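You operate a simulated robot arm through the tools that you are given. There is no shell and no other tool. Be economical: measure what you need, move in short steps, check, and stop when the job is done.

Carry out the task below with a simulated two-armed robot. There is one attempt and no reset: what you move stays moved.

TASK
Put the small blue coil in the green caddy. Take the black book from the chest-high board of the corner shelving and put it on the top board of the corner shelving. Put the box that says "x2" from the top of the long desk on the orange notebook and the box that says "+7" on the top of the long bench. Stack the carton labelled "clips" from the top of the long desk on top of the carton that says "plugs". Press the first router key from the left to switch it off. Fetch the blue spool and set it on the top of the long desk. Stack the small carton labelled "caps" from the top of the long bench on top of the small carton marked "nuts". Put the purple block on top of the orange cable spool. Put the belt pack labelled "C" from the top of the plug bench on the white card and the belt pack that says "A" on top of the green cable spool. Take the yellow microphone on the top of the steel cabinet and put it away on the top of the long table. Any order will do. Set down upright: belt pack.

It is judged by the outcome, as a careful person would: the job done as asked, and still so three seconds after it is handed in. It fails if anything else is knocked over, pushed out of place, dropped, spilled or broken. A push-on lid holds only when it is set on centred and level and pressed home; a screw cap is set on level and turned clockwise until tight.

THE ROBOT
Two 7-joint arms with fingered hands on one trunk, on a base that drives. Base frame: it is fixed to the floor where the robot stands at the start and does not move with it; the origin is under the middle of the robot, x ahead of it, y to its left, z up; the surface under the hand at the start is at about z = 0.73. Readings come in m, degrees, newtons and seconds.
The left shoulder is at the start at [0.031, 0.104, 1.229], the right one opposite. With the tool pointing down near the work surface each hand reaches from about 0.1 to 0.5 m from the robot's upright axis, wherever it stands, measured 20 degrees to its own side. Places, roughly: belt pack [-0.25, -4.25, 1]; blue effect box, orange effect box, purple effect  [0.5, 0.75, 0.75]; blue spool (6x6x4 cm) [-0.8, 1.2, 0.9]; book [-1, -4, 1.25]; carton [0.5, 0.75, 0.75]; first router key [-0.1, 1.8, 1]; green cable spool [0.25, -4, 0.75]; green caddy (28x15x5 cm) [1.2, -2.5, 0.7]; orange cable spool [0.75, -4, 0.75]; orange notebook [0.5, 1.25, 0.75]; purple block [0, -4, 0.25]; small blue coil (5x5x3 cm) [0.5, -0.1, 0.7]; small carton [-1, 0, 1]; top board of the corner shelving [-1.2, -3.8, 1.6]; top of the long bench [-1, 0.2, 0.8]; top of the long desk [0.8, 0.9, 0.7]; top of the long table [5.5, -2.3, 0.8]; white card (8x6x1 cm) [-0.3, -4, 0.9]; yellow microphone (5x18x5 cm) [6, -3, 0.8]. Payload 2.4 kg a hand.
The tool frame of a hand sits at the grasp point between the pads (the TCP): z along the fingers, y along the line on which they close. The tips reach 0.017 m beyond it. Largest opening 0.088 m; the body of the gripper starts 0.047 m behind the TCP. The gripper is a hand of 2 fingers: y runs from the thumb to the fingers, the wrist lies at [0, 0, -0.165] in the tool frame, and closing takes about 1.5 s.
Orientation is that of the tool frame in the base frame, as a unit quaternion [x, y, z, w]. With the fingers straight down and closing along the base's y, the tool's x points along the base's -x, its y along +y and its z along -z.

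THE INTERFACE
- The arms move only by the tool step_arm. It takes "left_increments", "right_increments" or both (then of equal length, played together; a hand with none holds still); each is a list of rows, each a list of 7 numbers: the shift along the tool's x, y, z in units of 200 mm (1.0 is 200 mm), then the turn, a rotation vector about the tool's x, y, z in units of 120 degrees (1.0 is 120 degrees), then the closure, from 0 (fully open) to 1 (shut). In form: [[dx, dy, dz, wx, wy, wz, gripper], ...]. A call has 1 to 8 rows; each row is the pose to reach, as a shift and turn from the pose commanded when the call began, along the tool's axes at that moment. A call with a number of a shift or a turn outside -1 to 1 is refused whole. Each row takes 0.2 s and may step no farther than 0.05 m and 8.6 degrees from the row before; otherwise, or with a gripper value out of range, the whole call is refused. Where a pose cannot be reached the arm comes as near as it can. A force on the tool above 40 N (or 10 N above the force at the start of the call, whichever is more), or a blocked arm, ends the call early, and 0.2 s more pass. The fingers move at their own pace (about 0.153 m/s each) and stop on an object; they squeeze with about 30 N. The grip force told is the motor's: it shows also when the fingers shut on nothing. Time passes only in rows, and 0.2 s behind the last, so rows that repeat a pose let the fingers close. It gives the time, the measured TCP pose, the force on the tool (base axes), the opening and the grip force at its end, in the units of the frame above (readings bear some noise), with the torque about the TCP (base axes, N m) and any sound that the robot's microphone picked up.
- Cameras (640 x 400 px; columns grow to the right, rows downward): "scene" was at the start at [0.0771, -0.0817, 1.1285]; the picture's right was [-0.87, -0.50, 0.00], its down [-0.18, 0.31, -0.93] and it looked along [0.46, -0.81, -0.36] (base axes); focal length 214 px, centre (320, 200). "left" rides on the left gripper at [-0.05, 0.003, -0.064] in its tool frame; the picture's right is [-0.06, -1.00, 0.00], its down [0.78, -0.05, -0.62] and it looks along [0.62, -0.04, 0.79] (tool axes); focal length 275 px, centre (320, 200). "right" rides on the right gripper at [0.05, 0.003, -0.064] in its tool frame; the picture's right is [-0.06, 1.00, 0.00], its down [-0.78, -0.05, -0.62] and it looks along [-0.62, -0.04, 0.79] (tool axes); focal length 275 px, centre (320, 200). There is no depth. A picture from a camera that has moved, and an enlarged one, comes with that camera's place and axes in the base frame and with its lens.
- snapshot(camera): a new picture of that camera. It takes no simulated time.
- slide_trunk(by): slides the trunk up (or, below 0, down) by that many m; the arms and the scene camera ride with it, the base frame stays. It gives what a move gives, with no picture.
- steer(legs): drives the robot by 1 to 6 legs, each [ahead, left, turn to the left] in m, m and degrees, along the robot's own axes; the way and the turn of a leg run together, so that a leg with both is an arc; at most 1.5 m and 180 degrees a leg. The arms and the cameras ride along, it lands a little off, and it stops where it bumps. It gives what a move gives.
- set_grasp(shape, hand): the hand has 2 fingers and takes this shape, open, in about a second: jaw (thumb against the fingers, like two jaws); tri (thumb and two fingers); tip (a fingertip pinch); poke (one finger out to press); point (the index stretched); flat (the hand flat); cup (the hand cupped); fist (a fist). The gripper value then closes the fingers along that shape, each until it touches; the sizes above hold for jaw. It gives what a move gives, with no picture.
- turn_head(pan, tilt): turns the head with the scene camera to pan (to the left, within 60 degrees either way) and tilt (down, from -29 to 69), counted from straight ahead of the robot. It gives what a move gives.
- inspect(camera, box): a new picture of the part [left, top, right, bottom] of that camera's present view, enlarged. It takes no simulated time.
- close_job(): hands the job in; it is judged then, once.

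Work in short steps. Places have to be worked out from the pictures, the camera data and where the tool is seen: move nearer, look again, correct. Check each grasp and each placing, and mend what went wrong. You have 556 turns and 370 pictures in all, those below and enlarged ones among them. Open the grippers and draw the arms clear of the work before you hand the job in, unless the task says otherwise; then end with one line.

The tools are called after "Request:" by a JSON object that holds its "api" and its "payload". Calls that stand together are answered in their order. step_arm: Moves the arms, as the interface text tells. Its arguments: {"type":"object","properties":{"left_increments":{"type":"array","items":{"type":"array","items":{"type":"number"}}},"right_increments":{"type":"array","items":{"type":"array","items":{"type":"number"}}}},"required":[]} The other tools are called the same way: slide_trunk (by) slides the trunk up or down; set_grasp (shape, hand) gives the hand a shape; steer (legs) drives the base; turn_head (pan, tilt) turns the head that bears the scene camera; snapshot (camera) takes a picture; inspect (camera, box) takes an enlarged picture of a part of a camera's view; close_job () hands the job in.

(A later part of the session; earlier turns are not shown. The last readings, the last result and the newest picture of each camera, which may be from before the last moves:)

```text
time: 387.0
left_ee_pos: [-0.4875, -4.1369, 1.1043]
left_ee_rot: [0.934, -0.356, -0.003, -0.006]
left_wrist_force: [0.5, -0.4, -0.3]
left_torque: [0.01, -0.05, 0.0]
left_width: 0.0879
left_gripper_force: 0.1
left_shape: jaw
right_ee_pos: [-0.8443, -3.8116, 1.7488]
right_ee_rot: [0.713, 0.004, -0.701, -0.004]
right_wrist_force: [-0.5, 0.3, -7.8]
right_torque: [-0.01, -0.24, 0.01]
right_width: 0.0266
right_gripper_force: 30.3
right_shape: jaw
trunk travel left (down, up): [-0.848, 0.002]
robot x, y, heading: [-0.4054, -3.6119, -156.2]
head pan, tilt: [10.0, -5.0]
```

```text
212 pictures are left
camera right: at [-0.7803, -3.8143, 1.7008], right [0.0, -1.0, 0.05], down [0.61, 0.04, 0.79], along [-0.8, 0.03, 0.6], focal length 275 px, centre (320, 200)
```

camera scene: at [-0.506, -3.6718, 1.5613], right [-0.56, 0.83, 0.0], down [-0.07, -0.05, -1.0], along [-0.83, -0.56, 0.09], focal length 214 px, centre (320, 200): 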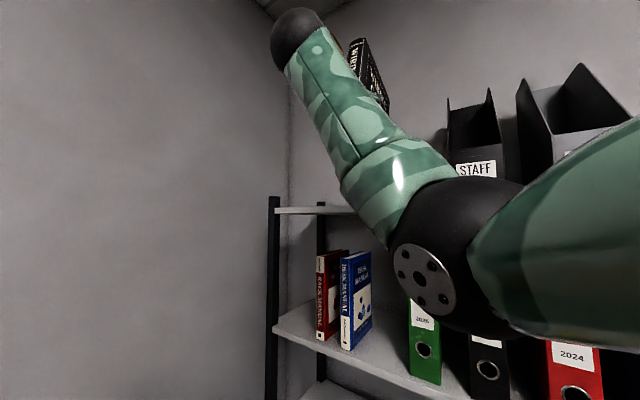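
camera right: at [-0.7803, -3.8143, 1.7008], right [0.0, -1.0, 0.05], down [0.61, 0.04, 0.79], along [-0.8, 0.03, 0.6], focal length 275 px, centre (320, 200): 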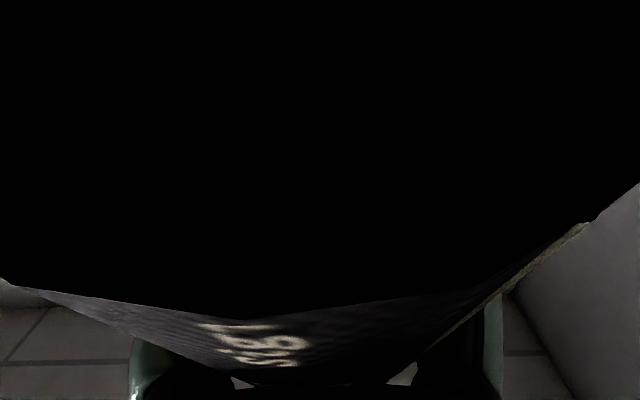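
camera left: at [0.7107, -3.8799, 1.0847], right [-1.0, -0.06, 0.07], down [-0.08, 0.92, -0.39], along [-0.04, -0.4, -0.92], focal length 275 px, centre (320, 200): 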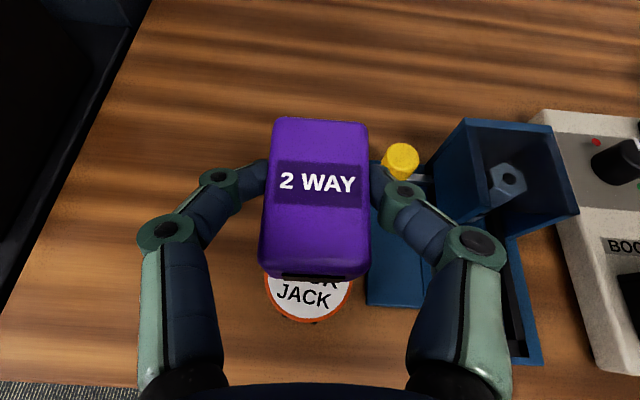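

No contact; continue 11 cm.

Request:
{"api": "steer", "payload": {"legs": [[0.12, 0, 0]]}}

Request:
{"api": "step_arm", "payload": {"right_increments": [[0, 0.01, 0.2, 0, 0, 0, 1], [0, 0.02, 0.4, 0, 0, 0, 1], [0, 0.03, 0.6, 0, 0, 0, 1]]}}

Request:
{"api": "snapshot", "payload": {"camera": "scene"}}

```text
time: 388.2
left_ee_pos: [-0.5969, -4.1856, 1.1038]
left_ee_rot: [0.935, -0.356, -0.002, -0.006]
left_wrist_force: [0.3, 0.9, -1.1]
left_torque: [0.03, -0.02, 0.0]
left_width: 0.0879
left_gripper_force: 0.2
left_shape: jaw
right_ee_pos: [-0.9539, -3.8604, 1.7493]
right_ee_rot: [0.713, 0.004, -0.701, -0.004]
right_wrist_force: [-0.8, -0.1, -8.2]
right_torque: [0.01, -0.25, -0.02]
right_width: 0.0266
right_gripper_force: 30.0
right_shape: jaw
trunk travel left (down, up): [-0.848, 0.002]
robot x, y, heading: [-0.5183, -3.6628, -155.6]
head pan, tilt: [10.0, -5.0]
```

```text
time: 389.0
left_ee_pos: [-0.5961, -4.185, 1.1032]
left_ee_rot: [0.934, -0.356, -0.002, -0.005]
left_wrist_force: [0.1, 0.5, -0.2]
left_torque: [-0.01, 0.04, 0.01]
left_width: 0.0878
left_gripper_force: 0.2
left_shape: jaw
right_ee_pos: [-1.0766, -3.8653, 1.7467]
right_ee_rot: [0.714, 0.005, -0.7, -0.003]
right_wrist_force: [0.4, 0.9, -7.9]
right_torque: [0.03, -0.24, 0.0]
right_width: 0.0268
right_gripper_force: 29.5
right_shape: jaw
trunk travel left (down, up): [-0.848, 0.002]
robot x, y, heading: [-0.5187, -3.6588, -156.1]
head pan, tilt: [10.0, -5.0]
```

```text
211 pictures are left
camera scene: at [-0.616, -3.7202, 1.5613], right [-0.56, 0.83, 0.0], down [-0.07, -0.05, -1.0], along [-0.83, -0.56, 0.09], focal length 214 px, centre (320, 200)
```

scene: 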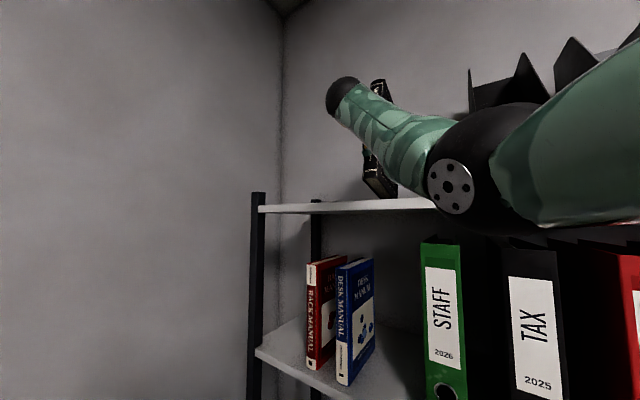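

Book is over the top board. Lower to contact in small steps.

Request:
{"api": "step_arm", "payload": {"right_increments": [[0.06, 0, 0, 0, 0, 0, 1], [0.11, 0, 0, 0, 0, 0, 1], [0.15, 0, 0, 0, 0, 0, 1], [0.18, 0, 0, 0, 0, 0, 1], [0.2, 0, 0, 0, 0, 0, 1]]}}

Request:
{"api": "inspect", "payload": {"camera": "scene", "box": [300, 60, 460, 260]}}

```text
time: 390.2
left_ee_pos: [-0.5938, -4.1856, 1.1041]
left_ee_rot: [0.935, -0.356, -0.004, -0.005]
left_wrist_force: [-0.1, 0.3, -0.7]
left_torque: [0.0, 0.02, -0.02]
left_width: 0.0879
left_gripper_force: 0.2
left_shape: jaw
right_ee_pos: [-1.0694, -3.8652, 1.7122]
right_ee_rot: [0.71, 0.005, -0.704, -0.002]
right_wrist_force: [-6.3, -3.4, 35.0]
right_torque: [-0.06, 0.35, 0.07]
right_width: 0.0265
right_gripper_force: 29.7
right_shape: jaw
trunk travel left (down, up): [-0.848, 0.002]
robot x, y, heading: [-0.5168, -3.6607, -156.1]
head pan, tilt: [10.0, -5.0]
```

```text
2.00 times, centred on (380, 160) of scene
camera zoom: at [-0.6125, -3.7197, 1.5618], right [-0.56, 0.83, 0.0], down [-0.07, -0.05, -1.0], along [-0.83, -0.56, 0.09], focal length 429 px, centre (200, 280)
```

zoom: 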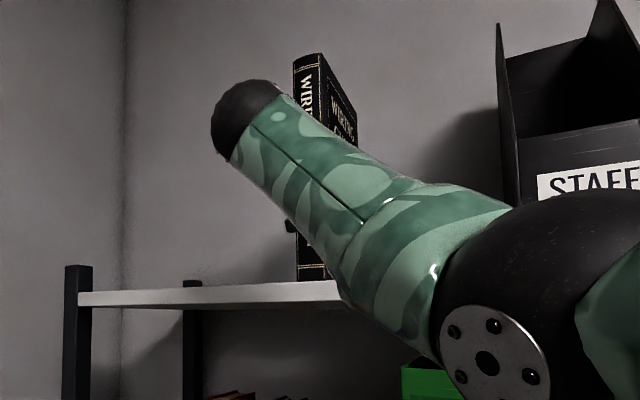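

Contact. Ease a little, then open gradually.

Request:
{"api": "step_arm", "payload": {"right_increments": [[-0.015, 0, 0, 0, 0, 0, 1], [-0.02, 0, 0, 0, 0, 0, 1]]}}

```text
time: 390.8
left_ee_pos: [-0.5944, -4.1849, 1.105]
left_ee_rot: [0.934, -0.357, -0.004, -0.004]
left_wrist_force: [0.4, 0.6, -0.1]
left_torque: [-0.03, 0.01, -0.01]
left_width: 0.0878
left_gripper_force: 0.1
left_shape: jaw
right_ee_pos: [-1.0703, -3.864, 1.712]
right_ee_rot: [0.712, 0.004, -0.702, -0.004]
right_wrist_force: [-1.5, -1.7, 23.3]
right_torque: [-0.08, 0.3, 0.1]
right_width: 0.0267
right_gripper_force: 30.3
right_shape: jaw
trunk travel left (down, up): [-0.848, 0.002]
robot x, y, heading: [-0.5216, -3.6603, -155.6]
head pan, tilt: [10.0, -5.0]
```

Request:
{"api": "step_arm", "payload": {"right_increments": [[-0.025, 0, 0, 0, 0, 0, 1], [-0.03, 0, 0, 0, 0, 0, 0.85], [-0.03, 0, 0, 0, 0, 0, 0.6], [-0.03, 0, 0, 0, 0, 0, 0.4], [-0.03, 0, 0, 0, 0, 0, 0.4], [-0.03, 0, 0, 0, 0, 0, 0.4]]}}

Request:
{"api": "inspect", "payload": {"camera": "scene", "box": [300, 60, 460, 260]}}

```text
time: 392.2
left_ee_pos: [-0.5961, -4.1845, 1.1039]
left_ee_rot: [0.934, -0.356, -0.004, -0.005]
left_wrist_force: [-0.4, 0.2, 0.6]
left_torque: [0.0, -0.01, 0.0]
left_width: 0.0878
left_gripper_force: 0.0
left_shape: jaw
right_ee_pos: [-1.0733, -3.8643, 1.7162]
right_ee_rot: [0.713, 0.004, -0.701, -0.004]
right_wrist_force: [0.1, 0.2, 0.6]
right_torque: [-0.01, 0.03, -0.01]
right_width: 0.0524
right_gripper_force: 0.1
right_shape: jaw
trunk travel left (down, up): [-0.848, 0.002]
robot x, y, heading: [-0.5214, -3.6611, -155.9]
head pan, tilt: [10.0, -5.0]
```

```text
2.00 times, centred on (380, 160) of scene
camera zoom: at [-0.6143, -3.7201, 1.5614], right [-0.56, 0.83, 0.0], down [-0.07, -0.05, -1.0], along [-0.83, -0.56, 0.09], focal length 429 px, centre (200, 280)
```

zoom: 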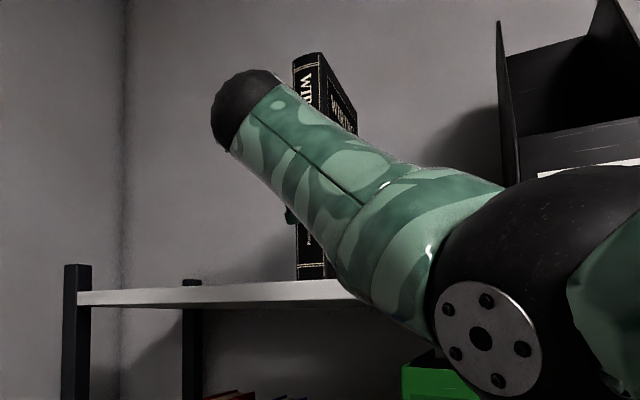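

Book stands. Withdraw straight back along the tool axis.

Request:
{"api": "step_arm", "payload": {"right_increments": [[0, 0, -0.1, 0, 0, 0, 0.4], [0, 0, -0.25, 0, 0, 0, 0.4], [0, 0, -0.4, 0, 0, 0, 0.4], [0, 0, -0.55, 0, 0, 0, 0.4]]}}

Request:
{"api": "steer", "payload": {"legs": [[-0.3, 0, 0]]}}

Request:
{"api": "turn_head", "payload": {"pan": 0, "tilt": 0}}

Request:
{"api": "snapshot", "payload": {"camera": "scene"}}

```text
time: 393.2
left_ee_pos: [-0.5956, -4.1847, 1.1038]
left_ee_rot: [0.934, -0.356, -0.003, -0.006]
left_wrist_force: [-0.3, 0.4, -0.3]
left_torque: [-0.03, 0.01, 0.0]
left_width: 0.0878
left_gripper_force: 0.1
left_shape: jaw
right_ee_pos: [-0.9621, -3.8673, 1.7192]
right_ee_rot: [0.712, 0.005, -0.702, -0.003]
right_wrist_force: [1.1, -1.0, 0.6]
right_torque: [-0.01, -0.04, 0.03]
right_width: 0.0525
right_gripper_force: 0.1
right_shape: jaw
trunk travel left (down, up): [-0.848, 0.002]
robot x, y, heading: [-0.5217, -3.6601, -156.0]
head pan, tilt: [10.0, -5.0]
```

```text
time: 395.3
left_ee_pos: [-0.3211, -4.0624, 1.1039]
left_ee_rot: [0.934, -0.356, -0.003, -0.006]
left_wrist_force: [0.1, -0.2, 0.2]
left_torque: [0.01, -0.03, 0.0]
left_width: 0.0877
left_gripper_force: 0.0
left_shape: jaw
right_ee_pos: [-0.6866, -3.7412, 1.7194]
right_ee_rot: [0.713, 0.003, -0.702, -0.005]
right_wrist_force: [-0.3, 0.7, -0.1]
right_torque: [-0.02, 0.0, -0.03]
right_width: 0.0524
right_gripper_force: 0.0
right_shape: jaw
trunk travel left (down, up): [-0.848, 0.002]
robot x, y, heading: [-0.2475, -3.5369, -156.1]
head pan, tilt: [10.0, -5.0]
```

```text
time: 396.0
left_ee_pos: [-0.3205, -4.0633, 1.1038]
left_ee_rot: [0.934, -0.357, -0.004, -0.005]
left_wrist_force: [-0.1, -0.5, 0.7]
left_torque: [-0.01, 0.0, 0.0]
left_width: 0.0879
left_gripper_force: 0.0
left_shape: jaw
right_ee_pos: [-0.6866, -3.7433, 1.7179]
right_ee_rot: [0.712, 0.003, -0.702, -0.004]
right_wrist_force: [-0.5, -0.3, 0.6]
right_torque: [0.02, -0.03, 0.0]
right_width: 0.0526
right_gripper_force: 0.1
right_shape: jaw
trunk travel left (down, up): [-0.848, 0.002]
robot x, y, heading: [-0.2451, -3.5364, -156.2]
head pan, tilt: [0.0, 0.0]
```

```text
208 pictures are left
camera scene: at [-0.3483, -3.5851, 1.5537], right [-0.41, 0.91, 0.0], down [0.0, 0.0, -1.0], along [-0.91, -0.41, 0.0], focal length 214 px, centre (320, 200)
```

scene: 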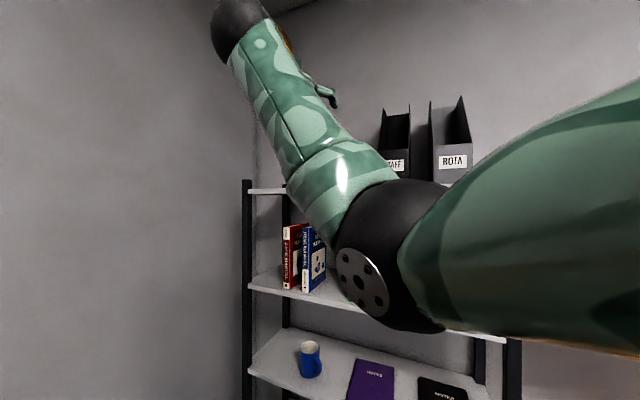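

Move to open floor and restore the right hand to tool-down; then verify the book.

Request:
{"api": "steer", "payload": {"legs": [[0, -0.35, 0], [-0.1, 0, 0]]}}

Request:
{"api": "step_arm", "payload": {"right_increments": [[0.1, 0, 0, 0, 0.07, 0, 0], [0.2, 0, 0, 0, 0.14, 0, 0], [0.3, 0, 0, 0, 0.21, 0, 0], [0.4, 0, 0, 0, 0.28, 0, 0], [0.5, 0, 0, 0, 0.35, 0, 0], [0.6, 0, 0, 0, 0.42, 0, 0], [0.7, 0, 0, 0, 0.49, 0, 0], [0.8, 0, 0, 0, 0.56, 0, 0]]}}

Request:
{"api": "step_arm", "payload": {"right_increments": [[0, 0, 0.1, 0, 0.07, 0, 0], [0, 0, 0.25, 0, 0.14, 0, 0], [0, 0, 0.45, 0, 0.18, 0, 0], [0, 0, 0.65, 0, 0.18, 0, 0], [0, 0, 0.85, 0, 0.18, 0, 0]]}}

Request:
{"api": "snapshot", "payload": {"camera": "scene"}}

```text
time: 399.0
left_ee_pos: [-0.3728, -3.7003, 1.1054]
left_ee_rot: [0.934, -0.358, -0.003, -0.005]
left_wrist_force: [0.2, 1.0, -0.3]
left_torque: [0.0, -0.03, 0.0]
left_width: 0.0879
left_gripper_force: 0.0
left_shape: jaw
right_ee_pos: [-0.7363, -3.3794, 1.7195]
right_ee_rot: [0.713, 0.003, -0.702, -0.005]
right_wrist_force: [0.5, 0.2, -0.1]
right_torque: [-0.02, 0.01, -0.01]
right_width: 0.0525
right_gripper_force: 0.0
right_shape: jaw
trunk travel left (down, up): [-0.848, 0.002]
robot x, y, heading: [-0.2924, -3.1726, -156.1]
head pan, tilt: [0.0, 0.0]
```

```text
time: 400.8
left_ee_pos: [-0.3718, -3.7006, 1.1052]
left_ee_rot: [0.934, -0.357, -0.003, -0.005]
left_wrist_force: [0.2, 0.1, -0.2]
left_torque: [0.0, 0.02, -0.01]
left_width: 0.0878
left_gripper_force: 0.0
left_shape: jaw
right_ee_pos: [-0.749, -3.3876, 1.5667]
right_ee_rot: [0.972, -0.001, -0.236, -0.006]
right_wrist_force: [0.3, 0.0, 0.5]
right_torque: [-0.01, -0.03, -0.01]
right_width: 0.0877
right_gripper_force: 0.1
right_shape: jaw
right hand out of reach, approached as far as the arm can: row 6, 7, 8
trunk travel left (down, up): [-0.848, 0.002]
robot x, y, heading: [-0.2961, -3.1756, -156.3]
head pan, tilt: [0.0, 0.0]
```

```text
time: 402.0
left_ee_pos: [-0.373, -3.6996, 1.1045]
left_ee_rot: [0.934, -0.357, -0.004, -0.005]
left_wrist_force: [0.4, 0.8, 0.0]
left_torque: [-0.01, 0.0, 0.05]
left_width: 0.0879
left_gripper_force: 0.1
left_shape: jaw
right_ee_pos: [-0.7942, -3.3645, 1.4186]
right_ee_rot: [0.999, -0.002, -0.052, -0.005]
right_wrist_force: [0.3, 0.0, 0.4]
right_torque: [-0.01, 0.01, -0.04]
right_width: 0.088
right_gripper_force: 0.1
right_shape: jaw
right hand out of reach, approached as far as the arm can: row 3, 4, 5
trunk travel left (down, up): [-0.848, 0.002]
robot x, y, heading: [-0.2921, -3.1742, -156.1]
head pan, tilt: [0.0, 0.0]
```

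```text
207 pictures are left
camera scene: at [-0.3991, -3.2222, 1.5536], right [-0.4, 0.91, 0.0], down [0.0, 0.0, -1.0], along [-0.91, -0.4, 0.0], focal length 214 px, centre (320, 200)
```

scene: 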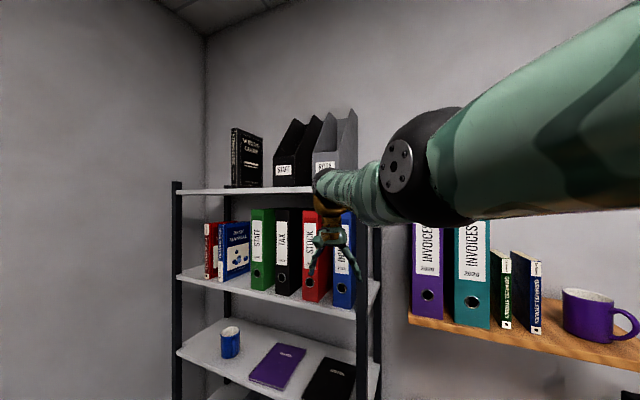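

The book stands on the top board. Now back off, bring the arms to travel pose and lower the trunk.

Request:
{"api": "steer", "payload": {"legs": [[-0.25, 0, 0]]}}

Request:
{"api": "step_arm", "payload": {"left_increments": [[0, 0, -0.2, 0, 0, -0.06, 0], [0, 0, -0.4, 0, 0, -0.12, 0], [0, 0, -0.6, 0, 0, -0.18, 0], [0, 0, -0.8, 0, 0, -0.24, 0], [0, 0, -1, 0, 0, -0.3, 0], [0, 0, -1, 0, 0, -0.36, 0], [0, 0, -1, 0, 0, -0.42, 0]], "right_increments": [[0.2, 0, 0.05, 0, 0.01, 0, 0], [0.4, 0, 0.1, 0, 0.02, 0, 0], [0.5, 0, 0.2, 0, 0.03, 0, 0], [0.5, 0, 0.3, 0, 0.03, 0, 0], [0.5, 0, 0.35, 0, 0.03, 0, 0], [0.5, 0, 0.35, 0, 0.03, 0, 0], [0.5, 0, 0.35, 0, 0.03, 0, 0]]}}

Request:
{"api": "slide_trunk", "payload": {"by": -0.36}}

Request:
{"api": "steer", "payload": {"legs": [[0, 0, 156]]}}

Request:
{"api": "turn_head", "payload": {"pan": -10, "tilt": 15}}

Request:
{"api": "snapshot", "payload": {"camera": "scene"}}

```text
time: 403.9
left_ee_pos: [-0.1435, -3.5985, 1.1041]
left_ee_rot: [0.934, -0.357, -0.003, -0.006]
left_wrist_force: [-0.2, 0.2, 0.2]
left_torque: [0.02, 0.03, 0.02]
left_width: 0.088
left_gripper_force: 0.1
left_shape: jaw
right_ee_pos: [-0.5641, -3.2635, 1.4202]
right_ee_rot: [0.999, 0.0, -0.052, -0.006]
right_wrist_force: [0.2, -0.6, -0.4]
right_torque: [-0.01, 0.04, -0.02]
right_width: 0.0877
right_gripper_force: 0.0
right_shape: jaw
trunk travel left (down, up): [-0.848, 0.002]
robot x, y, heading: [-0.07, -3.0734, -156.3]
head pan, tilt: [0.0, 0.0]
```

```text
time: 405.4
left_ee_pos: [-0.1441, -3.6017, 1.3039]
left_ee_rot: [0.997, 0.077, 0.0, -0.006]
left_wrist_force: [-0.6, -0.7, -0.3]
left_torque: [-0.02, -0.04, -0.03]
left_width: 0.088
left_gripper_force: 0.0
left_shape: jaw
right_ee_pos: [-0.4716, -3.2645, 1.3397]
right_ee_rot: [1.0, -0.001, -0.02, -0.005]
right_wrist_force: [-0.8, -0.5, -0.4]
right_torque: [0.0, 0.0, -0.02]
right_width: 0.088
right_gripper_force: 0.2
right_shape: jaw
trunk travel left (down, up): [-0.848, 0.002]
robot x, y, heading: [-0.0679, -3.0753, -155.8]
head pan, tilt: [0.0, 0.0]
```

```text
time: 408.9
left_ee_pos: [-0.1446, -3.6022, 0.944]
left_ee_rot: [0.997, 0.076, -0.001, -0.008]
left_wrist_force: [-0.2, 0.3, 0.6]
left_torque: [0.0, 0.0, -0.02]
left_width: 0.0881
left_gripper_force: 0.1
left_shape: jaw
right_ee_pos: [-0.4706, -3.263, 0.98]
right_ee_rot: [1.0, -0.001, -0.02, -0.006]
right_wrist_force: [0.2, -0.6, -0.5]
right_torque: [-0.01, 0.02, -0.01]
right_width: 0.0882
right_gripper_force: 0.1
right_shape: jaw
trunk travel left (down, up): [-0.488, 0.362]
robot x, y, heading: [-0.0707, -3.0723, -156.3]
head pan, tilt: [0.0, 0.0]
```

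```text
time: 415.8
left_ee_pos: [0.2071, -2.6143, 0.9435]
left_ee_rot: [0.121, 0.993, -0.006, -0.001]
left_wrist_force: [-0.5, -0.3, -0.9]
left_torque: [-0.01, -0.03, -0.01]
left_width: 0.088
left_gripper_force: 0.0
left_shape: jaw
right_ee_pos: [0.3811, -3.0535, 0.9802]
right_ee_rot: [0.197, 0.98, -0.009, 0.019]
right_wrist_force: [-0.3, 0.3, -0.7]
right_torque: [0.0, 0.0, 0.0]
right_width: 0.0877
right_gripper_force: 0.1
right_shape: jaw
trunk travel left (down, up): [-0.488, 0.362]
robot x, y, heading: [-0.0634, -3.0743, 1.4]
head pan, tilt: [0.0, 0.0]
```

```text
time: 416.6
left_ee_pos: [0.2085, -2.6148, 0.9436]
left_ee_rot: [0.122, 0.992, -0.006, 0.0]
left_wrist_force: [0.2, 1.0, 0.0]
left_torque: [0.01, 0.01, 0.01]
left_width: 0.0877
left_gripper_force: 0.2
left_shape: jaw
right_ee_pos: [0.3803, -3.0529, 0.9794]
right_ee_rot: [0.197, 0.98, -0.01, 0.018]
right_wrist_force: [-1.0, 0.1, -0.9]
right_torque: [0.02, 0.0, -0.02]
right_width: 0.0876
right_gripper_force: 0.0
right_shape: jaw
trunk travel left (down, up): [-0.488, 0.362]
robot x, y, heading: [-0.0647, -3.0745, 1.5]
head pan, tilt: [-10.0, 15.0]
```

```text
206 pictures are left
camera scene: at [0.0561, -3.0878, 1.1688], right [-0.15, -0.99, 0.0], down [-0.26, 0.04, -0.97], along [0.95, -0.15, -0.26], focal length 214 px, centre (320, 200)
```

scene: 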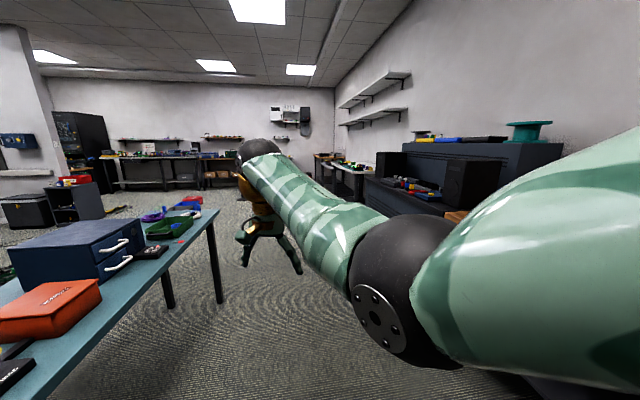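

Shift right to clear the teal table with the left hand, then drive 2.4 m ahead along y≈−3.3 and look.

Request:
{"api": "steer", "payload": {"legs": [[0, -0.22, -1.5], [1.5, 0, 0], [1.0, 0, 0]]}}

Request:
{"api": "turn_head", "payload": {"pan": 10, "tilt": 12}}

Request:
{"api": "snapshot", "payload": {"camera": "scene"}}

```text
time: 430.1
left_ee_pos: [2.7157, -2.8479, 0.9454]
left_ee_rot: [0.132, 0.991, -0.007, -0.001]
left_wrist_force: [0.2, -0.4, 0.1]
left_torque: [-0.01, -0.03, -0.01]
left_width: 0.0881
left_gripper_force: 0.0
left_shape: jaw
right_ee_pos: [2.8807, -3.2889, 0.9802]
right_ee_rot: [0.205, 0.978, -0.01, 0.019]
right_wrist_force: [0.0, 0.1, -0.3]
right_torque: [-0.01, -0.02, 0.0]
right_width: 0.0878
right_gripper_force: 0.0
right_shape: jaw
trunk travel left (down, up): [-0.488, 0.362]
robot x, y, heading: [2.4367, -3.2976, 0.3]
head pan, tilt: [-10.0, 15.0]
```

```text
time: 430.9
left_ee_pos: [2.7164, -2.8475, 0.9439]
left_ee_rot: [0.131, 0.991, -0.006, -0.001]
left_wrist_force: [0.3, -0.4, 0.9]
left_torque: [0.02, 0.0, -0.01]
left_width: 0.0877
left_gripper_force: 0.1
left_shape: jaw
right_ee_pos: [2.8808, -3.2893, 0.9802]
right_ee_rot: [0.206, 0.978, -0.009, 0.019]
right_wrist_force: [0.1, 0.4, 0.1]
right_torque: [-0.01, 0.0, 0.05]
right_width: 0.0879
right_gripper_force: 0.0
right_shape: jaw
trunk travel left (down, up): [-0.488, 0.362]
robot x, y, heading: [2.4317, -3.3005, 0.4]
head pan, tilt: [10.0, 12.0]
```

```text
205 pictures are left
camera scene: at [2.5549, -3.2851, 1.1736], right [0.18, -0.98, 0.0], down [-0.2, -0.04, -0.98], along [0.96, 0.17, -0.21], focal length 214 px, centre (320, 200)
```

scene: 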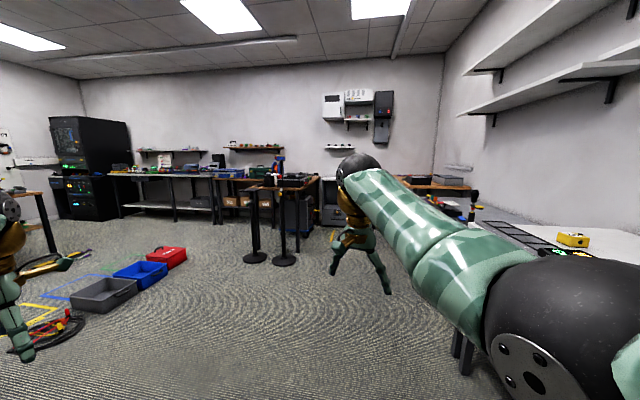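

Request:
{"api": "inspect", "payload": {"camera": "scene", "box": [100, 130, 340, 280]}}

Request:
{"api": "inspect", "payload": {"camera": "scene", "box": [270, 150, 510, 260]}}

```text
2.67 times, centred on (220, 205) of scene
camera zoom: at [2.5549, -3.2851, 1.1736], right [0.18, -0.98, 0.0], down [-0.2, -0.04, -0.98], along [0.96, 0.17, -0.21], focal length 572 px, centre (587, 187)
```

zoom: 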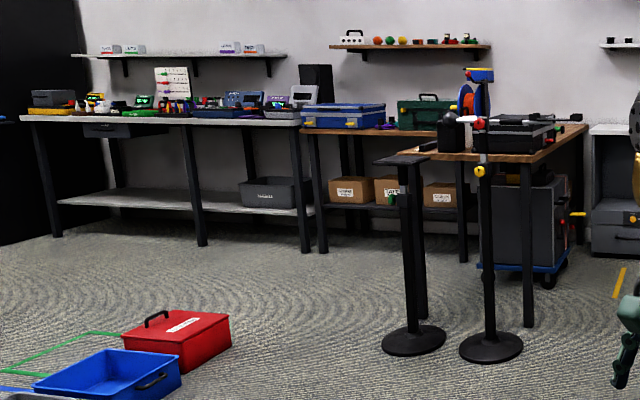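

```text
2.67 times, centred on (390, 205) of scene
camera zoom: at [2.5549, -3.2851, 1.1736], right [0.18, -0.98, 0.0], down [-0.2, -0.04, -0.98], along [0.96, 0.17, -0.21], focal length 572 px, centre (133, 187)
```

zoom: 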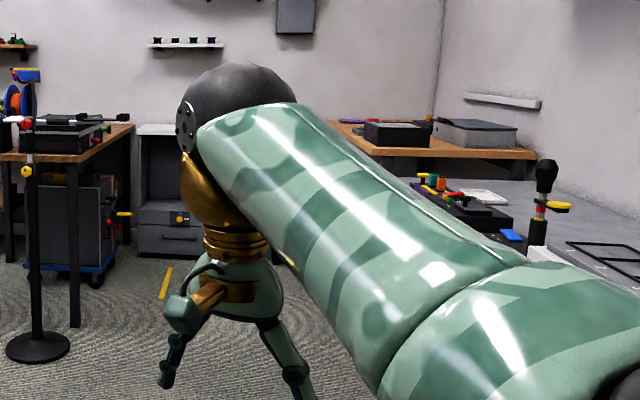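

Cabinet is at x≈6.0, y≈−2.7…−3.2; the long table starts at x≈4.9, y>−2.6; two stands at (4.67,−2.15/−2.49). Drive 1.7 m and look again.

Request:
{"api": "steer", "payload": {"legs": [[1.5, 0.05, 0], [0.3, 0, 0]]}}

Request:
{"api": "turn_head", "payload": {"pan": 15, "tilt": 15}}

Request:
{"api": "snapshot", "payload": {"camera": "scene"}}

Request:
{"api": "turn_head", "payload": {"pan": -40, "tilt": 25}}

Request:
{"api": "snapshot", "payload": {"camera": "scene"}}

```text
refused: leg 1 is longer than a leg can be; nothing moved
```

```text
time: 431.6
left_ee_pos: [2.7161, -2.8472, 0.9429]
left_ee_rot: [0.131, 0.991, -0.006, -0.001]
left_wrist_force: [-0.6, 0.3, 0.8]
left_torque: [0.01, 0.03, 0.0]
left_width: 0.0879
left_gripper_force: 0.0
left_shape: jaw
right_ee_pos: [2.8797, -3.2876, 0.9792]
right_ee_rot: [0.207, 0.978, -0.009, 0.019]
right_wrist_force: [1.2, 0.5, -0.2]
right_torque: [-0.02, 0.02, -0.01]
right_width: 0.088
right_gripper_force: 0.0
right_shape: jaw
trunk travel left (down, up): [-0.488, 0.362]
robot x, y, heading: [2.4351, -3.2976, 0.6]
head pan, tilt: [15.0, 15.0]
```

```text
202 pictures are left
camera scene: at [2.5533, -3.2771, 1.1687], right [0.26, -0.97, 0.0], down [-0.25, -0.07, -0.97], along [0.93, 0.25, -0.26], focal length 214 px, centre (320, 200)
```

scene: 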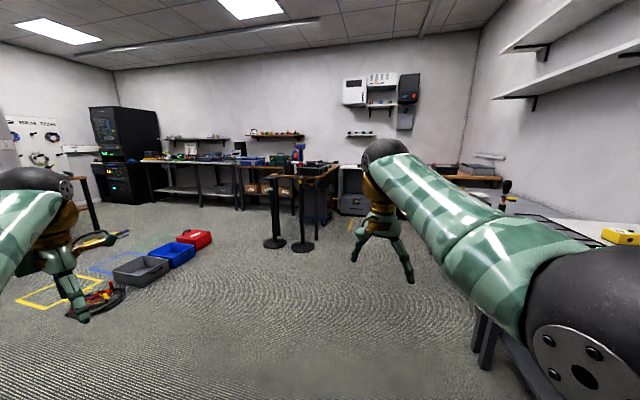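

```text
time: 432.8
left_ee_pos: [2.7157, -2.8484, 0.9435]
left_ee_rot: [0.131, 0.991, -0.007, -0.001]
left_wrist_force: [-0.3, 0.0, -0.2]
left_torque: [-0.02, -0.01, -0.02]
left_width: 0.0878
left_gripper_force: 0.1
left_shape: jaw
right_ee_pos: [2.8812, -3.2904, 0.9794]
right_ee_rot: [0.208, 0.978, -0.01, 0.019]
right_wrist_force: [-0.6, 0.8, -0.2]
right_torque: [-0.05, 0.0, 0.05]
right_width: 0.088
right_gripper_force: 0.0
right_shape: jaw
trunk travel left (down, up): [-0.488, 0.362]
robot x, y, heading: [2.4329, -3.2998, 0.3]
head pan, tilt: [-40.0, 25.0]
```

```text
201 pictures are left
camera scene: at [2.5479, -3.3391, 1.157], right [-0.41, -0.91, 0.0], down [-0.35, 0.15, -0.93], along [0.85, -0.38, -0.38], focal length 214 px, centre (320, 200)
```

scene: 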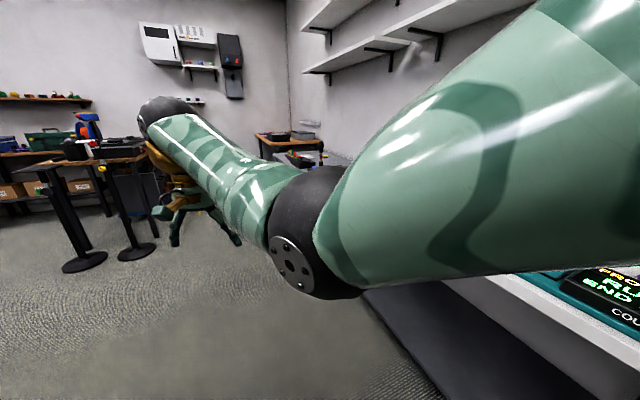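

Request:
{"api": "steer", "payload": {"legs": [[1.4, 0.08, 0], [0.55, 0.03, 0]]}}

Request:
{"api": "turn_head", "payload": {"pan": 10, "tilt": 15}}

Request:
{"api": "snapshot", "payload": {"camera": "scene"}}

```text
time: 442.6
left_ee_pos: [4.6644, -2.7186, 0.9429]
left_ee_rot: [0.126, 0.992, -0.006, -0.001]
left_wrist_force: [-21.4, 1.4, -1.3]
left_torque: [-0.07, -0.53, 0.78]
left_width: 0.088
left_gripper_force: 0.1
left_shape: jaw
right_ee_pos: [4.834, -3.1611, 0.9799]
right_ee_rot: [0.204, 0.979, -0.011, 0.02]
right_wrist_force: [-0.1, -0.9, 0.6]
right_torque: [0.0, 0.0, 0.02]
right_width: 0.088
right_gripper_force: 0.0
right_shape: jaw
trunk travel left (down, up): [-0.488, 0.362]
robot x, y, heading: [4.3874, -3.1728, 0.8]
head pan, tilt: [-40.0, 25.0]
```

```text
time: 443.8
left_ee_pos: [4.6643, -2.7179, 0.9443]
left_ee_rot: [0.126, 0.992, -0.007, -0.002]
left_wrist_force: [-17.0, -0.1, -2.3]
left_torque: [-0.08, -0.41, 0.61]
left_width: 0.0879
left_gripper_force: 0.0
left_shape: jaw
right_ee_pos: [4.8341, -3.1596, 0.98]
right_ee_rot: [0.203, 0.979, -0.011, 0.02]
right_wrist_force: [-0.4, -0.1, 0.0]
right_torque: [0.02, 0.03, 0.01]
right_width: 0.0879
right_gripper_force: 0.2
right_shape: jaw
trunk travel left (down, up): [-0.488, 0.362]
robot x, y, heading: [4.3906, -3.1735, 0.8]
head pan, tilt: [10.0, 15.0]
```

```text
200 pictures are left
camera scene: at [4.5076, -3.1568, 1.1689], right [0.18, -0.98, 0.0], down [-0.25, -0.05, -0.97], along [0.95, 0.18, -0.26], focal length 214 px, centre (320, 200)
```

scene: 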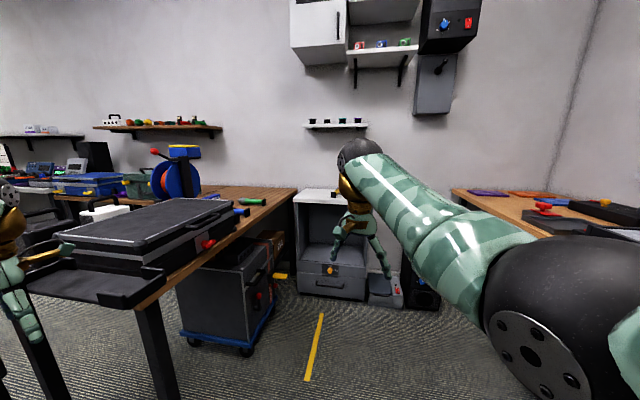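

The left hand is pressing on something (−21 N). Back off 8 cm straight and look left.

Request:
{"api": "steer", "payload": {"legs": [[-0.08, 0, 0]]}}

Request:
{"api": "turn_head", "payload": {"pan": 50, "tilt": 35}}

Request:
{"api": "snapshot", "payload": {"camera": "scene"}}

Request:
{"api": "snapshot", "payload": {"camera": "left"}}

```text
time: 444.8
left_ee_pos: [4.5859, -2.7181, 0.9431]
left_ee_rot: [0.127, 0.992, -0.006, -0.002]
left_wrist_force: [-0.3, -0.4, -0.8]
left_torque: [-0.01, 0.0, 0.02]
left_width: 0.0879
left_gripper_force: 0.1
left_shape: jaw
right_ee_pos: [4.7555, -3.1617, 0.9797]
right_ee_rot: [0.203, 0.979, -0.011, 0.019]
right_wrist_force: [0.2, -0.4, 0.3]
right_torque: [-0.02, 0.0, 0.01]
right_width: 0.0878
right_gripper_force: 0.0
right_shape: jaw
trunk travel left (down, up): [-0.488, 0.362]
robot x, y, heading: [4.3054, -3.1729, 0.6]
head pan, tilt: [10.0, 15.0]
```

```text
time: 445.9
left_ee_pos: [4.5855, -2.7185, 0.9437]
left_ee_rot: [0.126, 0.992, -0.007, -0.002]
left_wrist_force: [0.2, -1.4, -0.9]
left_torque: [0.0, -0.04, 0.02]
left_width: 0.088
left_gripper_force: 0.1
left_shape: jaw
right_ee_pos: [4.7555, -3.1616, 0.9798]
right_ee_rot: [0.204, 0.979, -0.011, 0.019]
right_wrist_force: [-0.2, 0.3, -0.2]
right_torque: [0.05, 0.0, -0.01]
right_width: 0.0878
right_gripper_force: 0.0
right_shape: jaw
trunk travel left (down, up): [-0.488, 0.362]
robot x, y, heading: [4.3065, -3.1753, 0.6]
head pan, tilt: [50.0, 35.0]
```

```text
199 pictures are left
camera scene: at [4.3937, -3.1069, 1.1367], right [0.77, -0.63, 0.0], down [-0.36, -0.44, -0.82], along [0.52, 0.63, -0.57], focal length 214 px, centre (320, 200)
```

scene: 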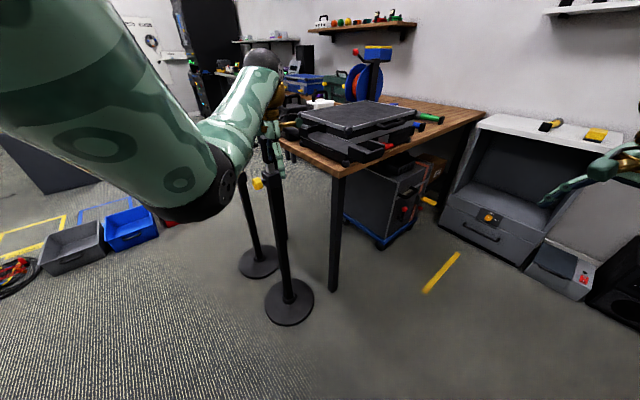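

```text
198 pictures are left
camera left: at [4.6351, -2.7275, 1.0067], right [-0.19, -0.98, 0.01], down [-0.77, 0.16, 0.62], along [-0.61, 0.11, -0.78], focal length 275 px, centre (320, 200)
```

left: 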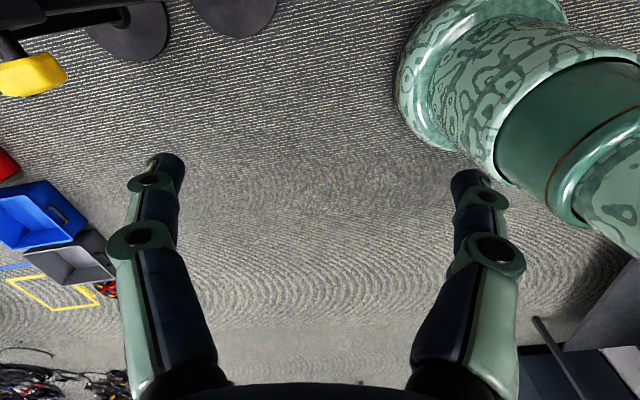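

Stands' bases are unmoved. Back off further and look at what was touched.

Request:
{"api": "steer", "payload": {"legs": [[-0.4, -0.15, 0]]}}

Request:
{"api": "step_arm", "payload": {"left_increments": [[0.2, 0, 0, 0, 0, 0, 0], [0.3, -0.2, 0, 0, 0, 0, 0], [0.3, -0.4, 0, 0, 0, 0, 0], [0.3, -0.6, 0, 0, 0, 0, 0], [0.3, -0.8, 0, 0, 0, 0, 0], [0.3, -1, 0, 0, 0, 0, 0]]}}

Request:
{"api": "turn_head", "payload": {"pan": 35, "tilt": 15}}

Request:
{"api": "snapshot", "payload": {"camera": "scene"}}

Request:
{"api": "inspect", "payload": {"camera": "scene", "box": [240, 120, 440, 245]}}

```text
time: 448.5
left_ee_pos: [4.1932, -2.8751, 0.9451]
left_ee_rot: [0.129, 0.992, -0.007, -0.001]
left_wrist_force: [0.7, 0.6, -0.2]
left_torque: [0.0, 0.04, 0.0]
left_width: 0.088
left_gripper_force: 0.1
left_shape: jaw
right_ee_pos: [4.3605, -3.3165, 0.98]
right_ee_rot: [0.206, 0.978, -0.011, 0.02]
right_wrist_force: [0.1, 0.6, 0.4]
right_torque: [0.03, -0.01, -0.01]
right_width: 0.0877
right_gripper_force: 0.1
right_shape: jaw
trunk travel left (down, up): [-0.488, 0.362]
robot x, y, heading: [3.9119, -3.3275, 0.4]
head pan, tilt: [50.0, 35.0]
```

```text
time: 449.9
left_ee_pos: [4.0853, -3.0511, 0.9483]
left_ee_rot: [0.127, 0.992, -0.008, -0.001]
left_wrist_force: [0.3, 0.1, -0.7]
left_torque: [0.01, -0.01, -0.01]
left_width: 0.0879
left_gripper_force: 0.1
left_shape: jaw
right_ee_pos: [4.3621, -3.3163, 0.979]
right_ee_rot: [0.206, 0.978, -0.011, 0.02]
right_wrist_force: [-0.2, -0.3, 0.1]
right_torque: [0.01, -0.02, 0.0]
right_width: 0.0877
right_gripper_force: 0.0
right_shape: jaw
trunk travel left (down, up): [-0.488, 0.362]
robot x, y, heading: [3.9105, -3.3278, 0.4]
head pan, tilt: [50.0, 35.0]
```

```text
time: 450.7
left_ee_pos: [4.0854, -3.0513, 0.9459]
left_ee_rot: [0.128, 0.992, -0.007, -0.002]
left_wrist_force: [0.0, 0.0, -0.3]
left_torque: [-0.02, -0.02, 0.01]
left_width: 0.088
left_gripper_force: 0.0
left_shape: jaw
right_ee_pos: [4.3616, -3.3166, 0.9789]
right_ee_rot: [0.205, 0.979, -0.011, 0.019]
right_wrist_force: [0.2, -0.1, 0.7]
right_torque: [0.0, -0.03, 0.01]
right_width: 0.0878
right_gripper_force: 0.0
right_shape: jaw
trunk travel left (down, up): [-0.488, 0.362]
robot x, y, heading: [3.9118, -3.3264, 0.7]
head pan, tilt: [35.0, 15.0]
```

```text
197 pictures are left
camera scene: at [4.0192, -3.275, 1.168], right [0.58, -0.81, 0.0], down [-0.22, -0.15, -0.96], along [0.78, 0.56, -0.27], focal length 214 px, centre (320, 200)
```

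scene: 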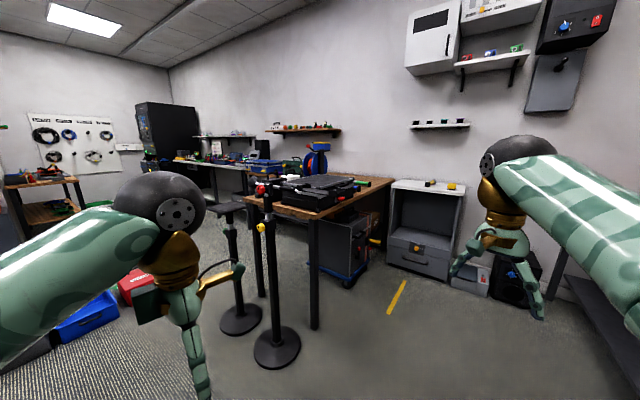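

```text
3.20 times, centred on (340, 182) of scene
camera zoom: at [4.0192, -3.275, 1.168], right [0.58, -0.81, 0.0], down [-0.22, -0.15, -0.96], along [0.78, 0.56, -0.27], focal length 686 px, centre (256, 256)
```

zoom: 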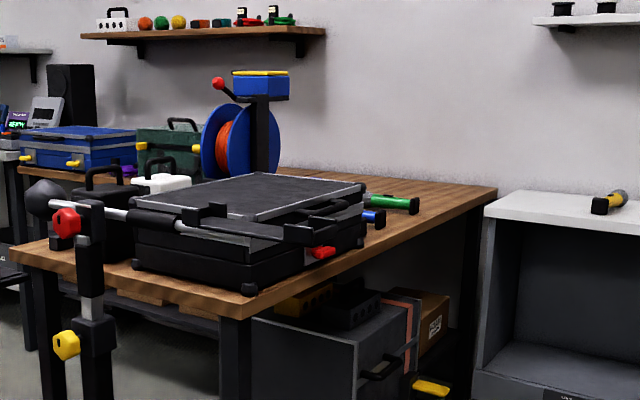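

The nearer stand has a boom along −y at x≈4.67 (end y≈−2.87); it looks unchanged. Pass well clear at y≈−3.38 and approach the cabinet.

Request:
{"api": "steer", "payload": {"legs": [[0.6, -0.03, -0.5], [0.5, 0, 0], [0.25, 0.2, 0]]}}

Request:
{"api": "turn_head", "payload": {"pan": 15, "tilt": 30}}

Request:
{"api": "snapshot", "payload": {"camera": "scene"}}

```text
time: 458.4
left_ee_pos: [5.4397, -2.8815, 0.9474]
left_ee_rot: [0.133, 0.991, -0.007, -0.002]
left_wrist_force: [-0.7, -0.7, 0.5]
left_torque: [-0.01, 0.02, 0.01]
left_width: 0.088
left_gripper_force: 0.0
left_shape: jaw
right_ee_pos: [5.7131, -3.1533, 0.9788]
right_ee_rot: [0.21, 0.977, -0.012, 0.019]
right_wrist_force: [-0.2, 0.1, -1.0]
right_torque: [-0.04, 0.0, -0.02]
right_width: 0.0879
right_gripper_force: 0.1
right_shape: jaw
trunk travel left (down, up): [-0.488, 0.362]
robot x, y, heading: [5.2659, -3.1576, -0.1]
head pan, tilt: [35.0, 15.0]
```

```text
time: 459.2
left_ee_pos: [5.4407, -2.8824, 0.9466]
left_ee_rot: [0.133, 0.991, -0.007, -0.001]
left_wrist_force: [0.2, -0.3, -0.3]
left_torque: [-0.01, -0.02, -0.02]
left_width: 0.0877
left_gripper_force: 0.1
left_shape: jaw
right_ee_pos: [5.713, -3.1513, 0.9796]
right_ee_rot: [0.21, 0.977, -0.011, 0.019]
right_wrist_force: [0.0, 0.0, 0.1]
right_torque: [0.01, 0.0, 0.01]
right_width: 0.0878
right_gripper_force: 0.2
right_shape: jaw
trunk travel left (down, up): [-0.488, 0.362]
robot x, y, heading: [5.2617, -3.1628, -0.3]
head pan, tilt: [15.0, 30.0]
```

```text
195 pictures are left
camera scene: at [5.3822, -3.1362, 1.1446], right [0.26, -0.97, 0.0], down [-0.48, -0.13, -0.87], along [0.84, 0.22, -0.5], focal length 214 px, centre (320, 200)
```

scene: 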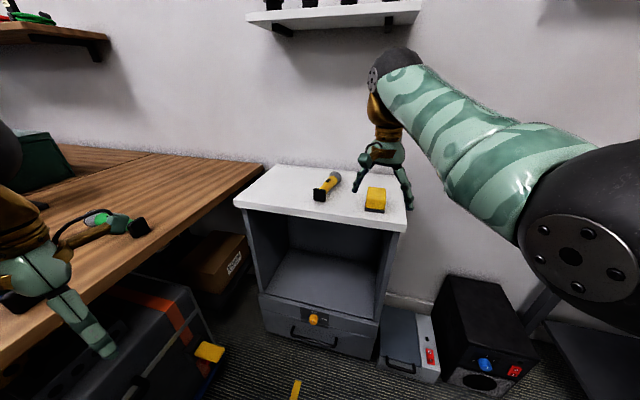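

Yellow mic lies at ≈(6.055,−2.989,0.81), along x; cabinet top ≈0.79. Move the right hand aside and up, then drive in so the left hand can take the mic.

Request:
{"api": "step_arm", "payload": {"right_increments": [[-0.06, -0.14, -0.1, 0, 0, 0, 0], [-0.12, -0.28, -0.2, 0, 0, 0, 0], [-0.18, -0.42, -0.3, 0, 0, 0, 0], [-0.24, -0.55, -0.4, 0, 0, 0, 0], [-0.31, -0.68, -0.5, 0, 0, 0, 0]]}}

Request:
{"api": "steer", "payload": {"legs": [[0.33, 0.05, 0]]}}

Request:
{"api": "turn_head", "payload": {"pan": 12, "tilt": 45}}

Request:
{"api": "snapshot", "payload": {"camera": "scene"}}

```text
time: 460.4
left_ee_pos: [5.4395, -2.8842, 0.9472]
left_ee_rot: [0.133, 0.991, -0.007, -0.002]
left_wrist_force: [-0.9, 0.0, -0.1]
left_torque: [0.02, 0.0, 0.01]
left_width: 0.088
left_gripper_force: 0.2
left_shape: jaw
right_ee_pos: [5.7114, -3.2979, 1.0838]
right_ee_rot: [0.21, 0.977, -0.011, 0.02]
right_wrist_force: [-1.1, -0.3, 0.2]
right_torque: [-0.01, -0.01, 0.02]
right_width: 0.0879
right_gripper_force: 0.1
right_shape: jaw
trunk travel left (down, up): [-0.488, 0.362]
robot x, y, heading: [5.2633, -3.1583, 0.1]
head pan, tilt: [15.0, 30.0]
```

```text
time: 462.6
left_ee_pos: [5.7692, -2.8338, 0.9465]
left_ee_rot: [0.133, 0.991, -0.007, -0.003]
left_wrist_force: [1.0, -0.2, 0.4]
left_torque: [0.01, -0.01, -0.04]
left_width: 0.0876
left_gripper_force: 0.1
left_shape: jaw
right_ee_pos: [6.0396, -3.2477, 1.0842]
right_ee_rot: [0.211, 0.977, -0.012, 0.018]
right_wrist_force: [-0.2, 0.6, -0.4]
right_torque: [-0.01, 0.01, 0.0]
right_width: 0.0878
right_gripper_force: 0.0
right_shape: jaw
trunk travel left (down, up): [-0.488, 0.362]
robot x, y, heading: [5.5919, -3.1097, -0.2]
head pan, tilt: [15.0, 30.0]
```

```text
time: 463.4
left_ee_pos: [5.7695, -2.8345, 0.946]
left_ee_rot: [0.133, 0.991, -0.007, -0.001]
left_wrist_force: [0.3, 0.3, 0.9]
left_torque: [-0.01, -0.01, -0.04]
left_width: 0.0877
left_gripper_force: 0.1
left_shape: jaw
right_ee_pos: [6.0398, -3.2491, 1.0838]
right_ee_rot: [0.211, 0.977, -0.012, 0.02]
right_wrist_force: [0.9, -0.5, 0.2]
right_torque: [0.0, -0.01, -0.03]
right_width: 0.0879
right_gripper_force: 0.2
right_shape: jaw
trunk travel left (down, up): [-0.488, 0.362]
robot x, y, heading: [5.5947, -3.1063, -0.3]
head pan, tilt: [12.0, 45.0]
```

```text
194 pictures are left
camera scene: at [5.7034, -3.0935, 1.1219], right [0.21, -0.98, 0.0], down [-0.69, -0.14, -0.71], along [0.69, 0.15, -0.71], focal length 214 px, centre (320, 200)
```

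scene: 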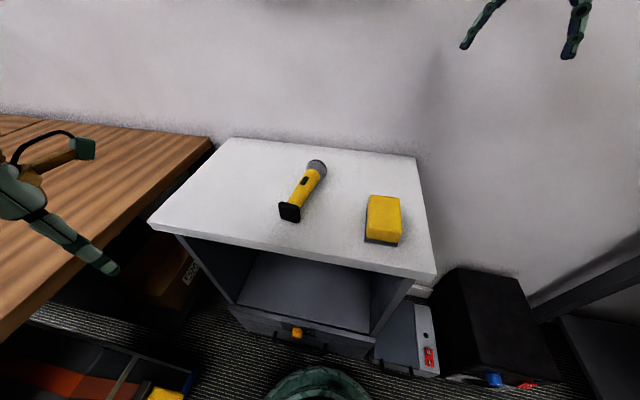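

Mic handle centre ≈(6.037,−2.987). Move the left hand above it in two moves.

Request:
{"api": "step_arm", "payload": {"left_increments": [[-0.19, -0.05, -0.05, 0, 0, -0.02, 0], [-0.37, -0.1, -0.1, 0, 0, -0.04, 0], [-0.56, -0.15, -0.15, 0, 0, -0.06, 0], [-0.74, -0.19, -0.2, 0, 0, -0.083, 0]]}}

```text
time: 464.4
left_ee_pos: [5.9019, -2.9089, 0.9856]
left_ee_rot: [0.046, 0.999, -0.006, -0.003]
left_wrist_force: [0.1, -0.3, -0.6]
left_torque: [-0.02, 0.02, -0.01]
left_width: 0.0878
left_gripper_force: 0.1
left_shape: jaw
right_ee_pos: [6.0412, -3.2484, 1.0838]
right_ee_rot: [0.211, 0.977, -0.011, 0.019]
right_wrist_force: [-0.3, 0.5, -0.3]
right_torque: [0.02, 0.01, 0.01]
right_width: 0.0881
right_gripper_force: 0.1
right_shape: jaw
trunk travel left (down, up): [-0.488, 0.362]
robot x, y, heading: [5.593, -3.1119, -0.2]
head pan, tilt: [12.0, 45.0]
```

Request:
{"api": "step_arm", "payload": {"left_increments": [[-0.18, -0.08, 0, 0, 0, 0, 0], [-0.36, -0.165, 0, 0, 0, 0, 0], [-0.54, -0.25, 0, 0, 0, 0, 0], [-0.708, -0.327, 0, 0, 0, 0, 0], [-0.708, -0.327, 0.2, 0, 0, 0, 0], [-0.708, -0.327, 0.35, 0, 0, 0, 0]]}}

Request:
{"api": "snapshot", "payload": {"camera": "left"}}

Request:
{"api": "snapshot", "payload": {"camera": "scene"}}

```text
time: 465.8
left_ee_pos: [6.0362, -2.9875, 0.9171]
left_ee_rot: [0.047, 0.999, -0.006, -0.002]
left_wrist_force: [0.0, -0.4, 0.2]
left_torque: [0.01, 0.01, -0.02]
left_width: 0.0881
left_gripper_force: 0.1
left_shape: jaw
right_ee_pos: [6.0399, -3.2485, 1.0849]
right_ee_rot: [0.211, 0.977, -0.011, 0.019]
right_wrist_force: [-0.1, -0.3, 0.2]
right_torque: [0.04, -0.05, 0.0]
right_width: 0.088
right_gripper_force: 0.1
right_shape: jaw
trunk travel left (down, up): [-0.488, 0.362]
robot x, y, heading: [5.5919, -3.1073, -0.0]
head pan, tilt: [12.0, 45.0]
```

```text
193 pictures are left
camera left: at [6.0862, -2.9887, 0.9795], right [-0.03, -1.0, 0.01], down [-0.78, 0.03, 0.62], along [-0.62, 0.01, -0.78], focal length 275 px, centre (320, 200)
```

left: 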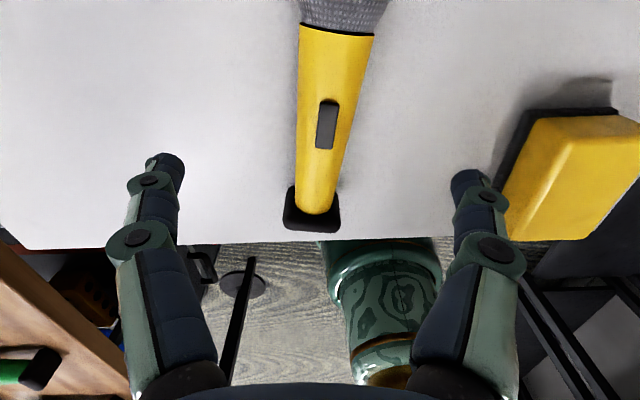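

```text
192 pictures are left
camera scene: at [5.7034, -3.0935, 1.1219], right [0.2, -0.98, 0.0], down [-0.69, -0.14, -0.71], along [0.69, 0.14, -0.71], focal length 214 px, centre (320, 200)
```

scene: 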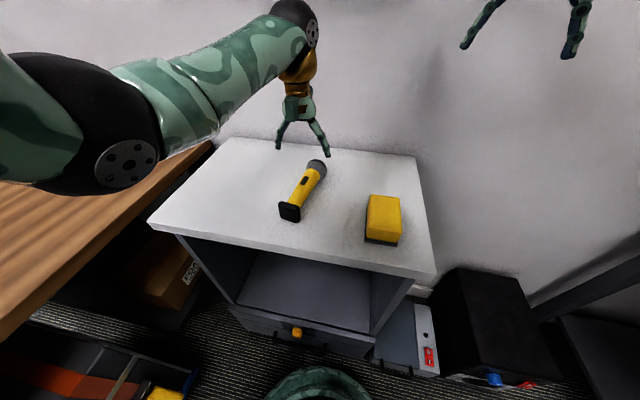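

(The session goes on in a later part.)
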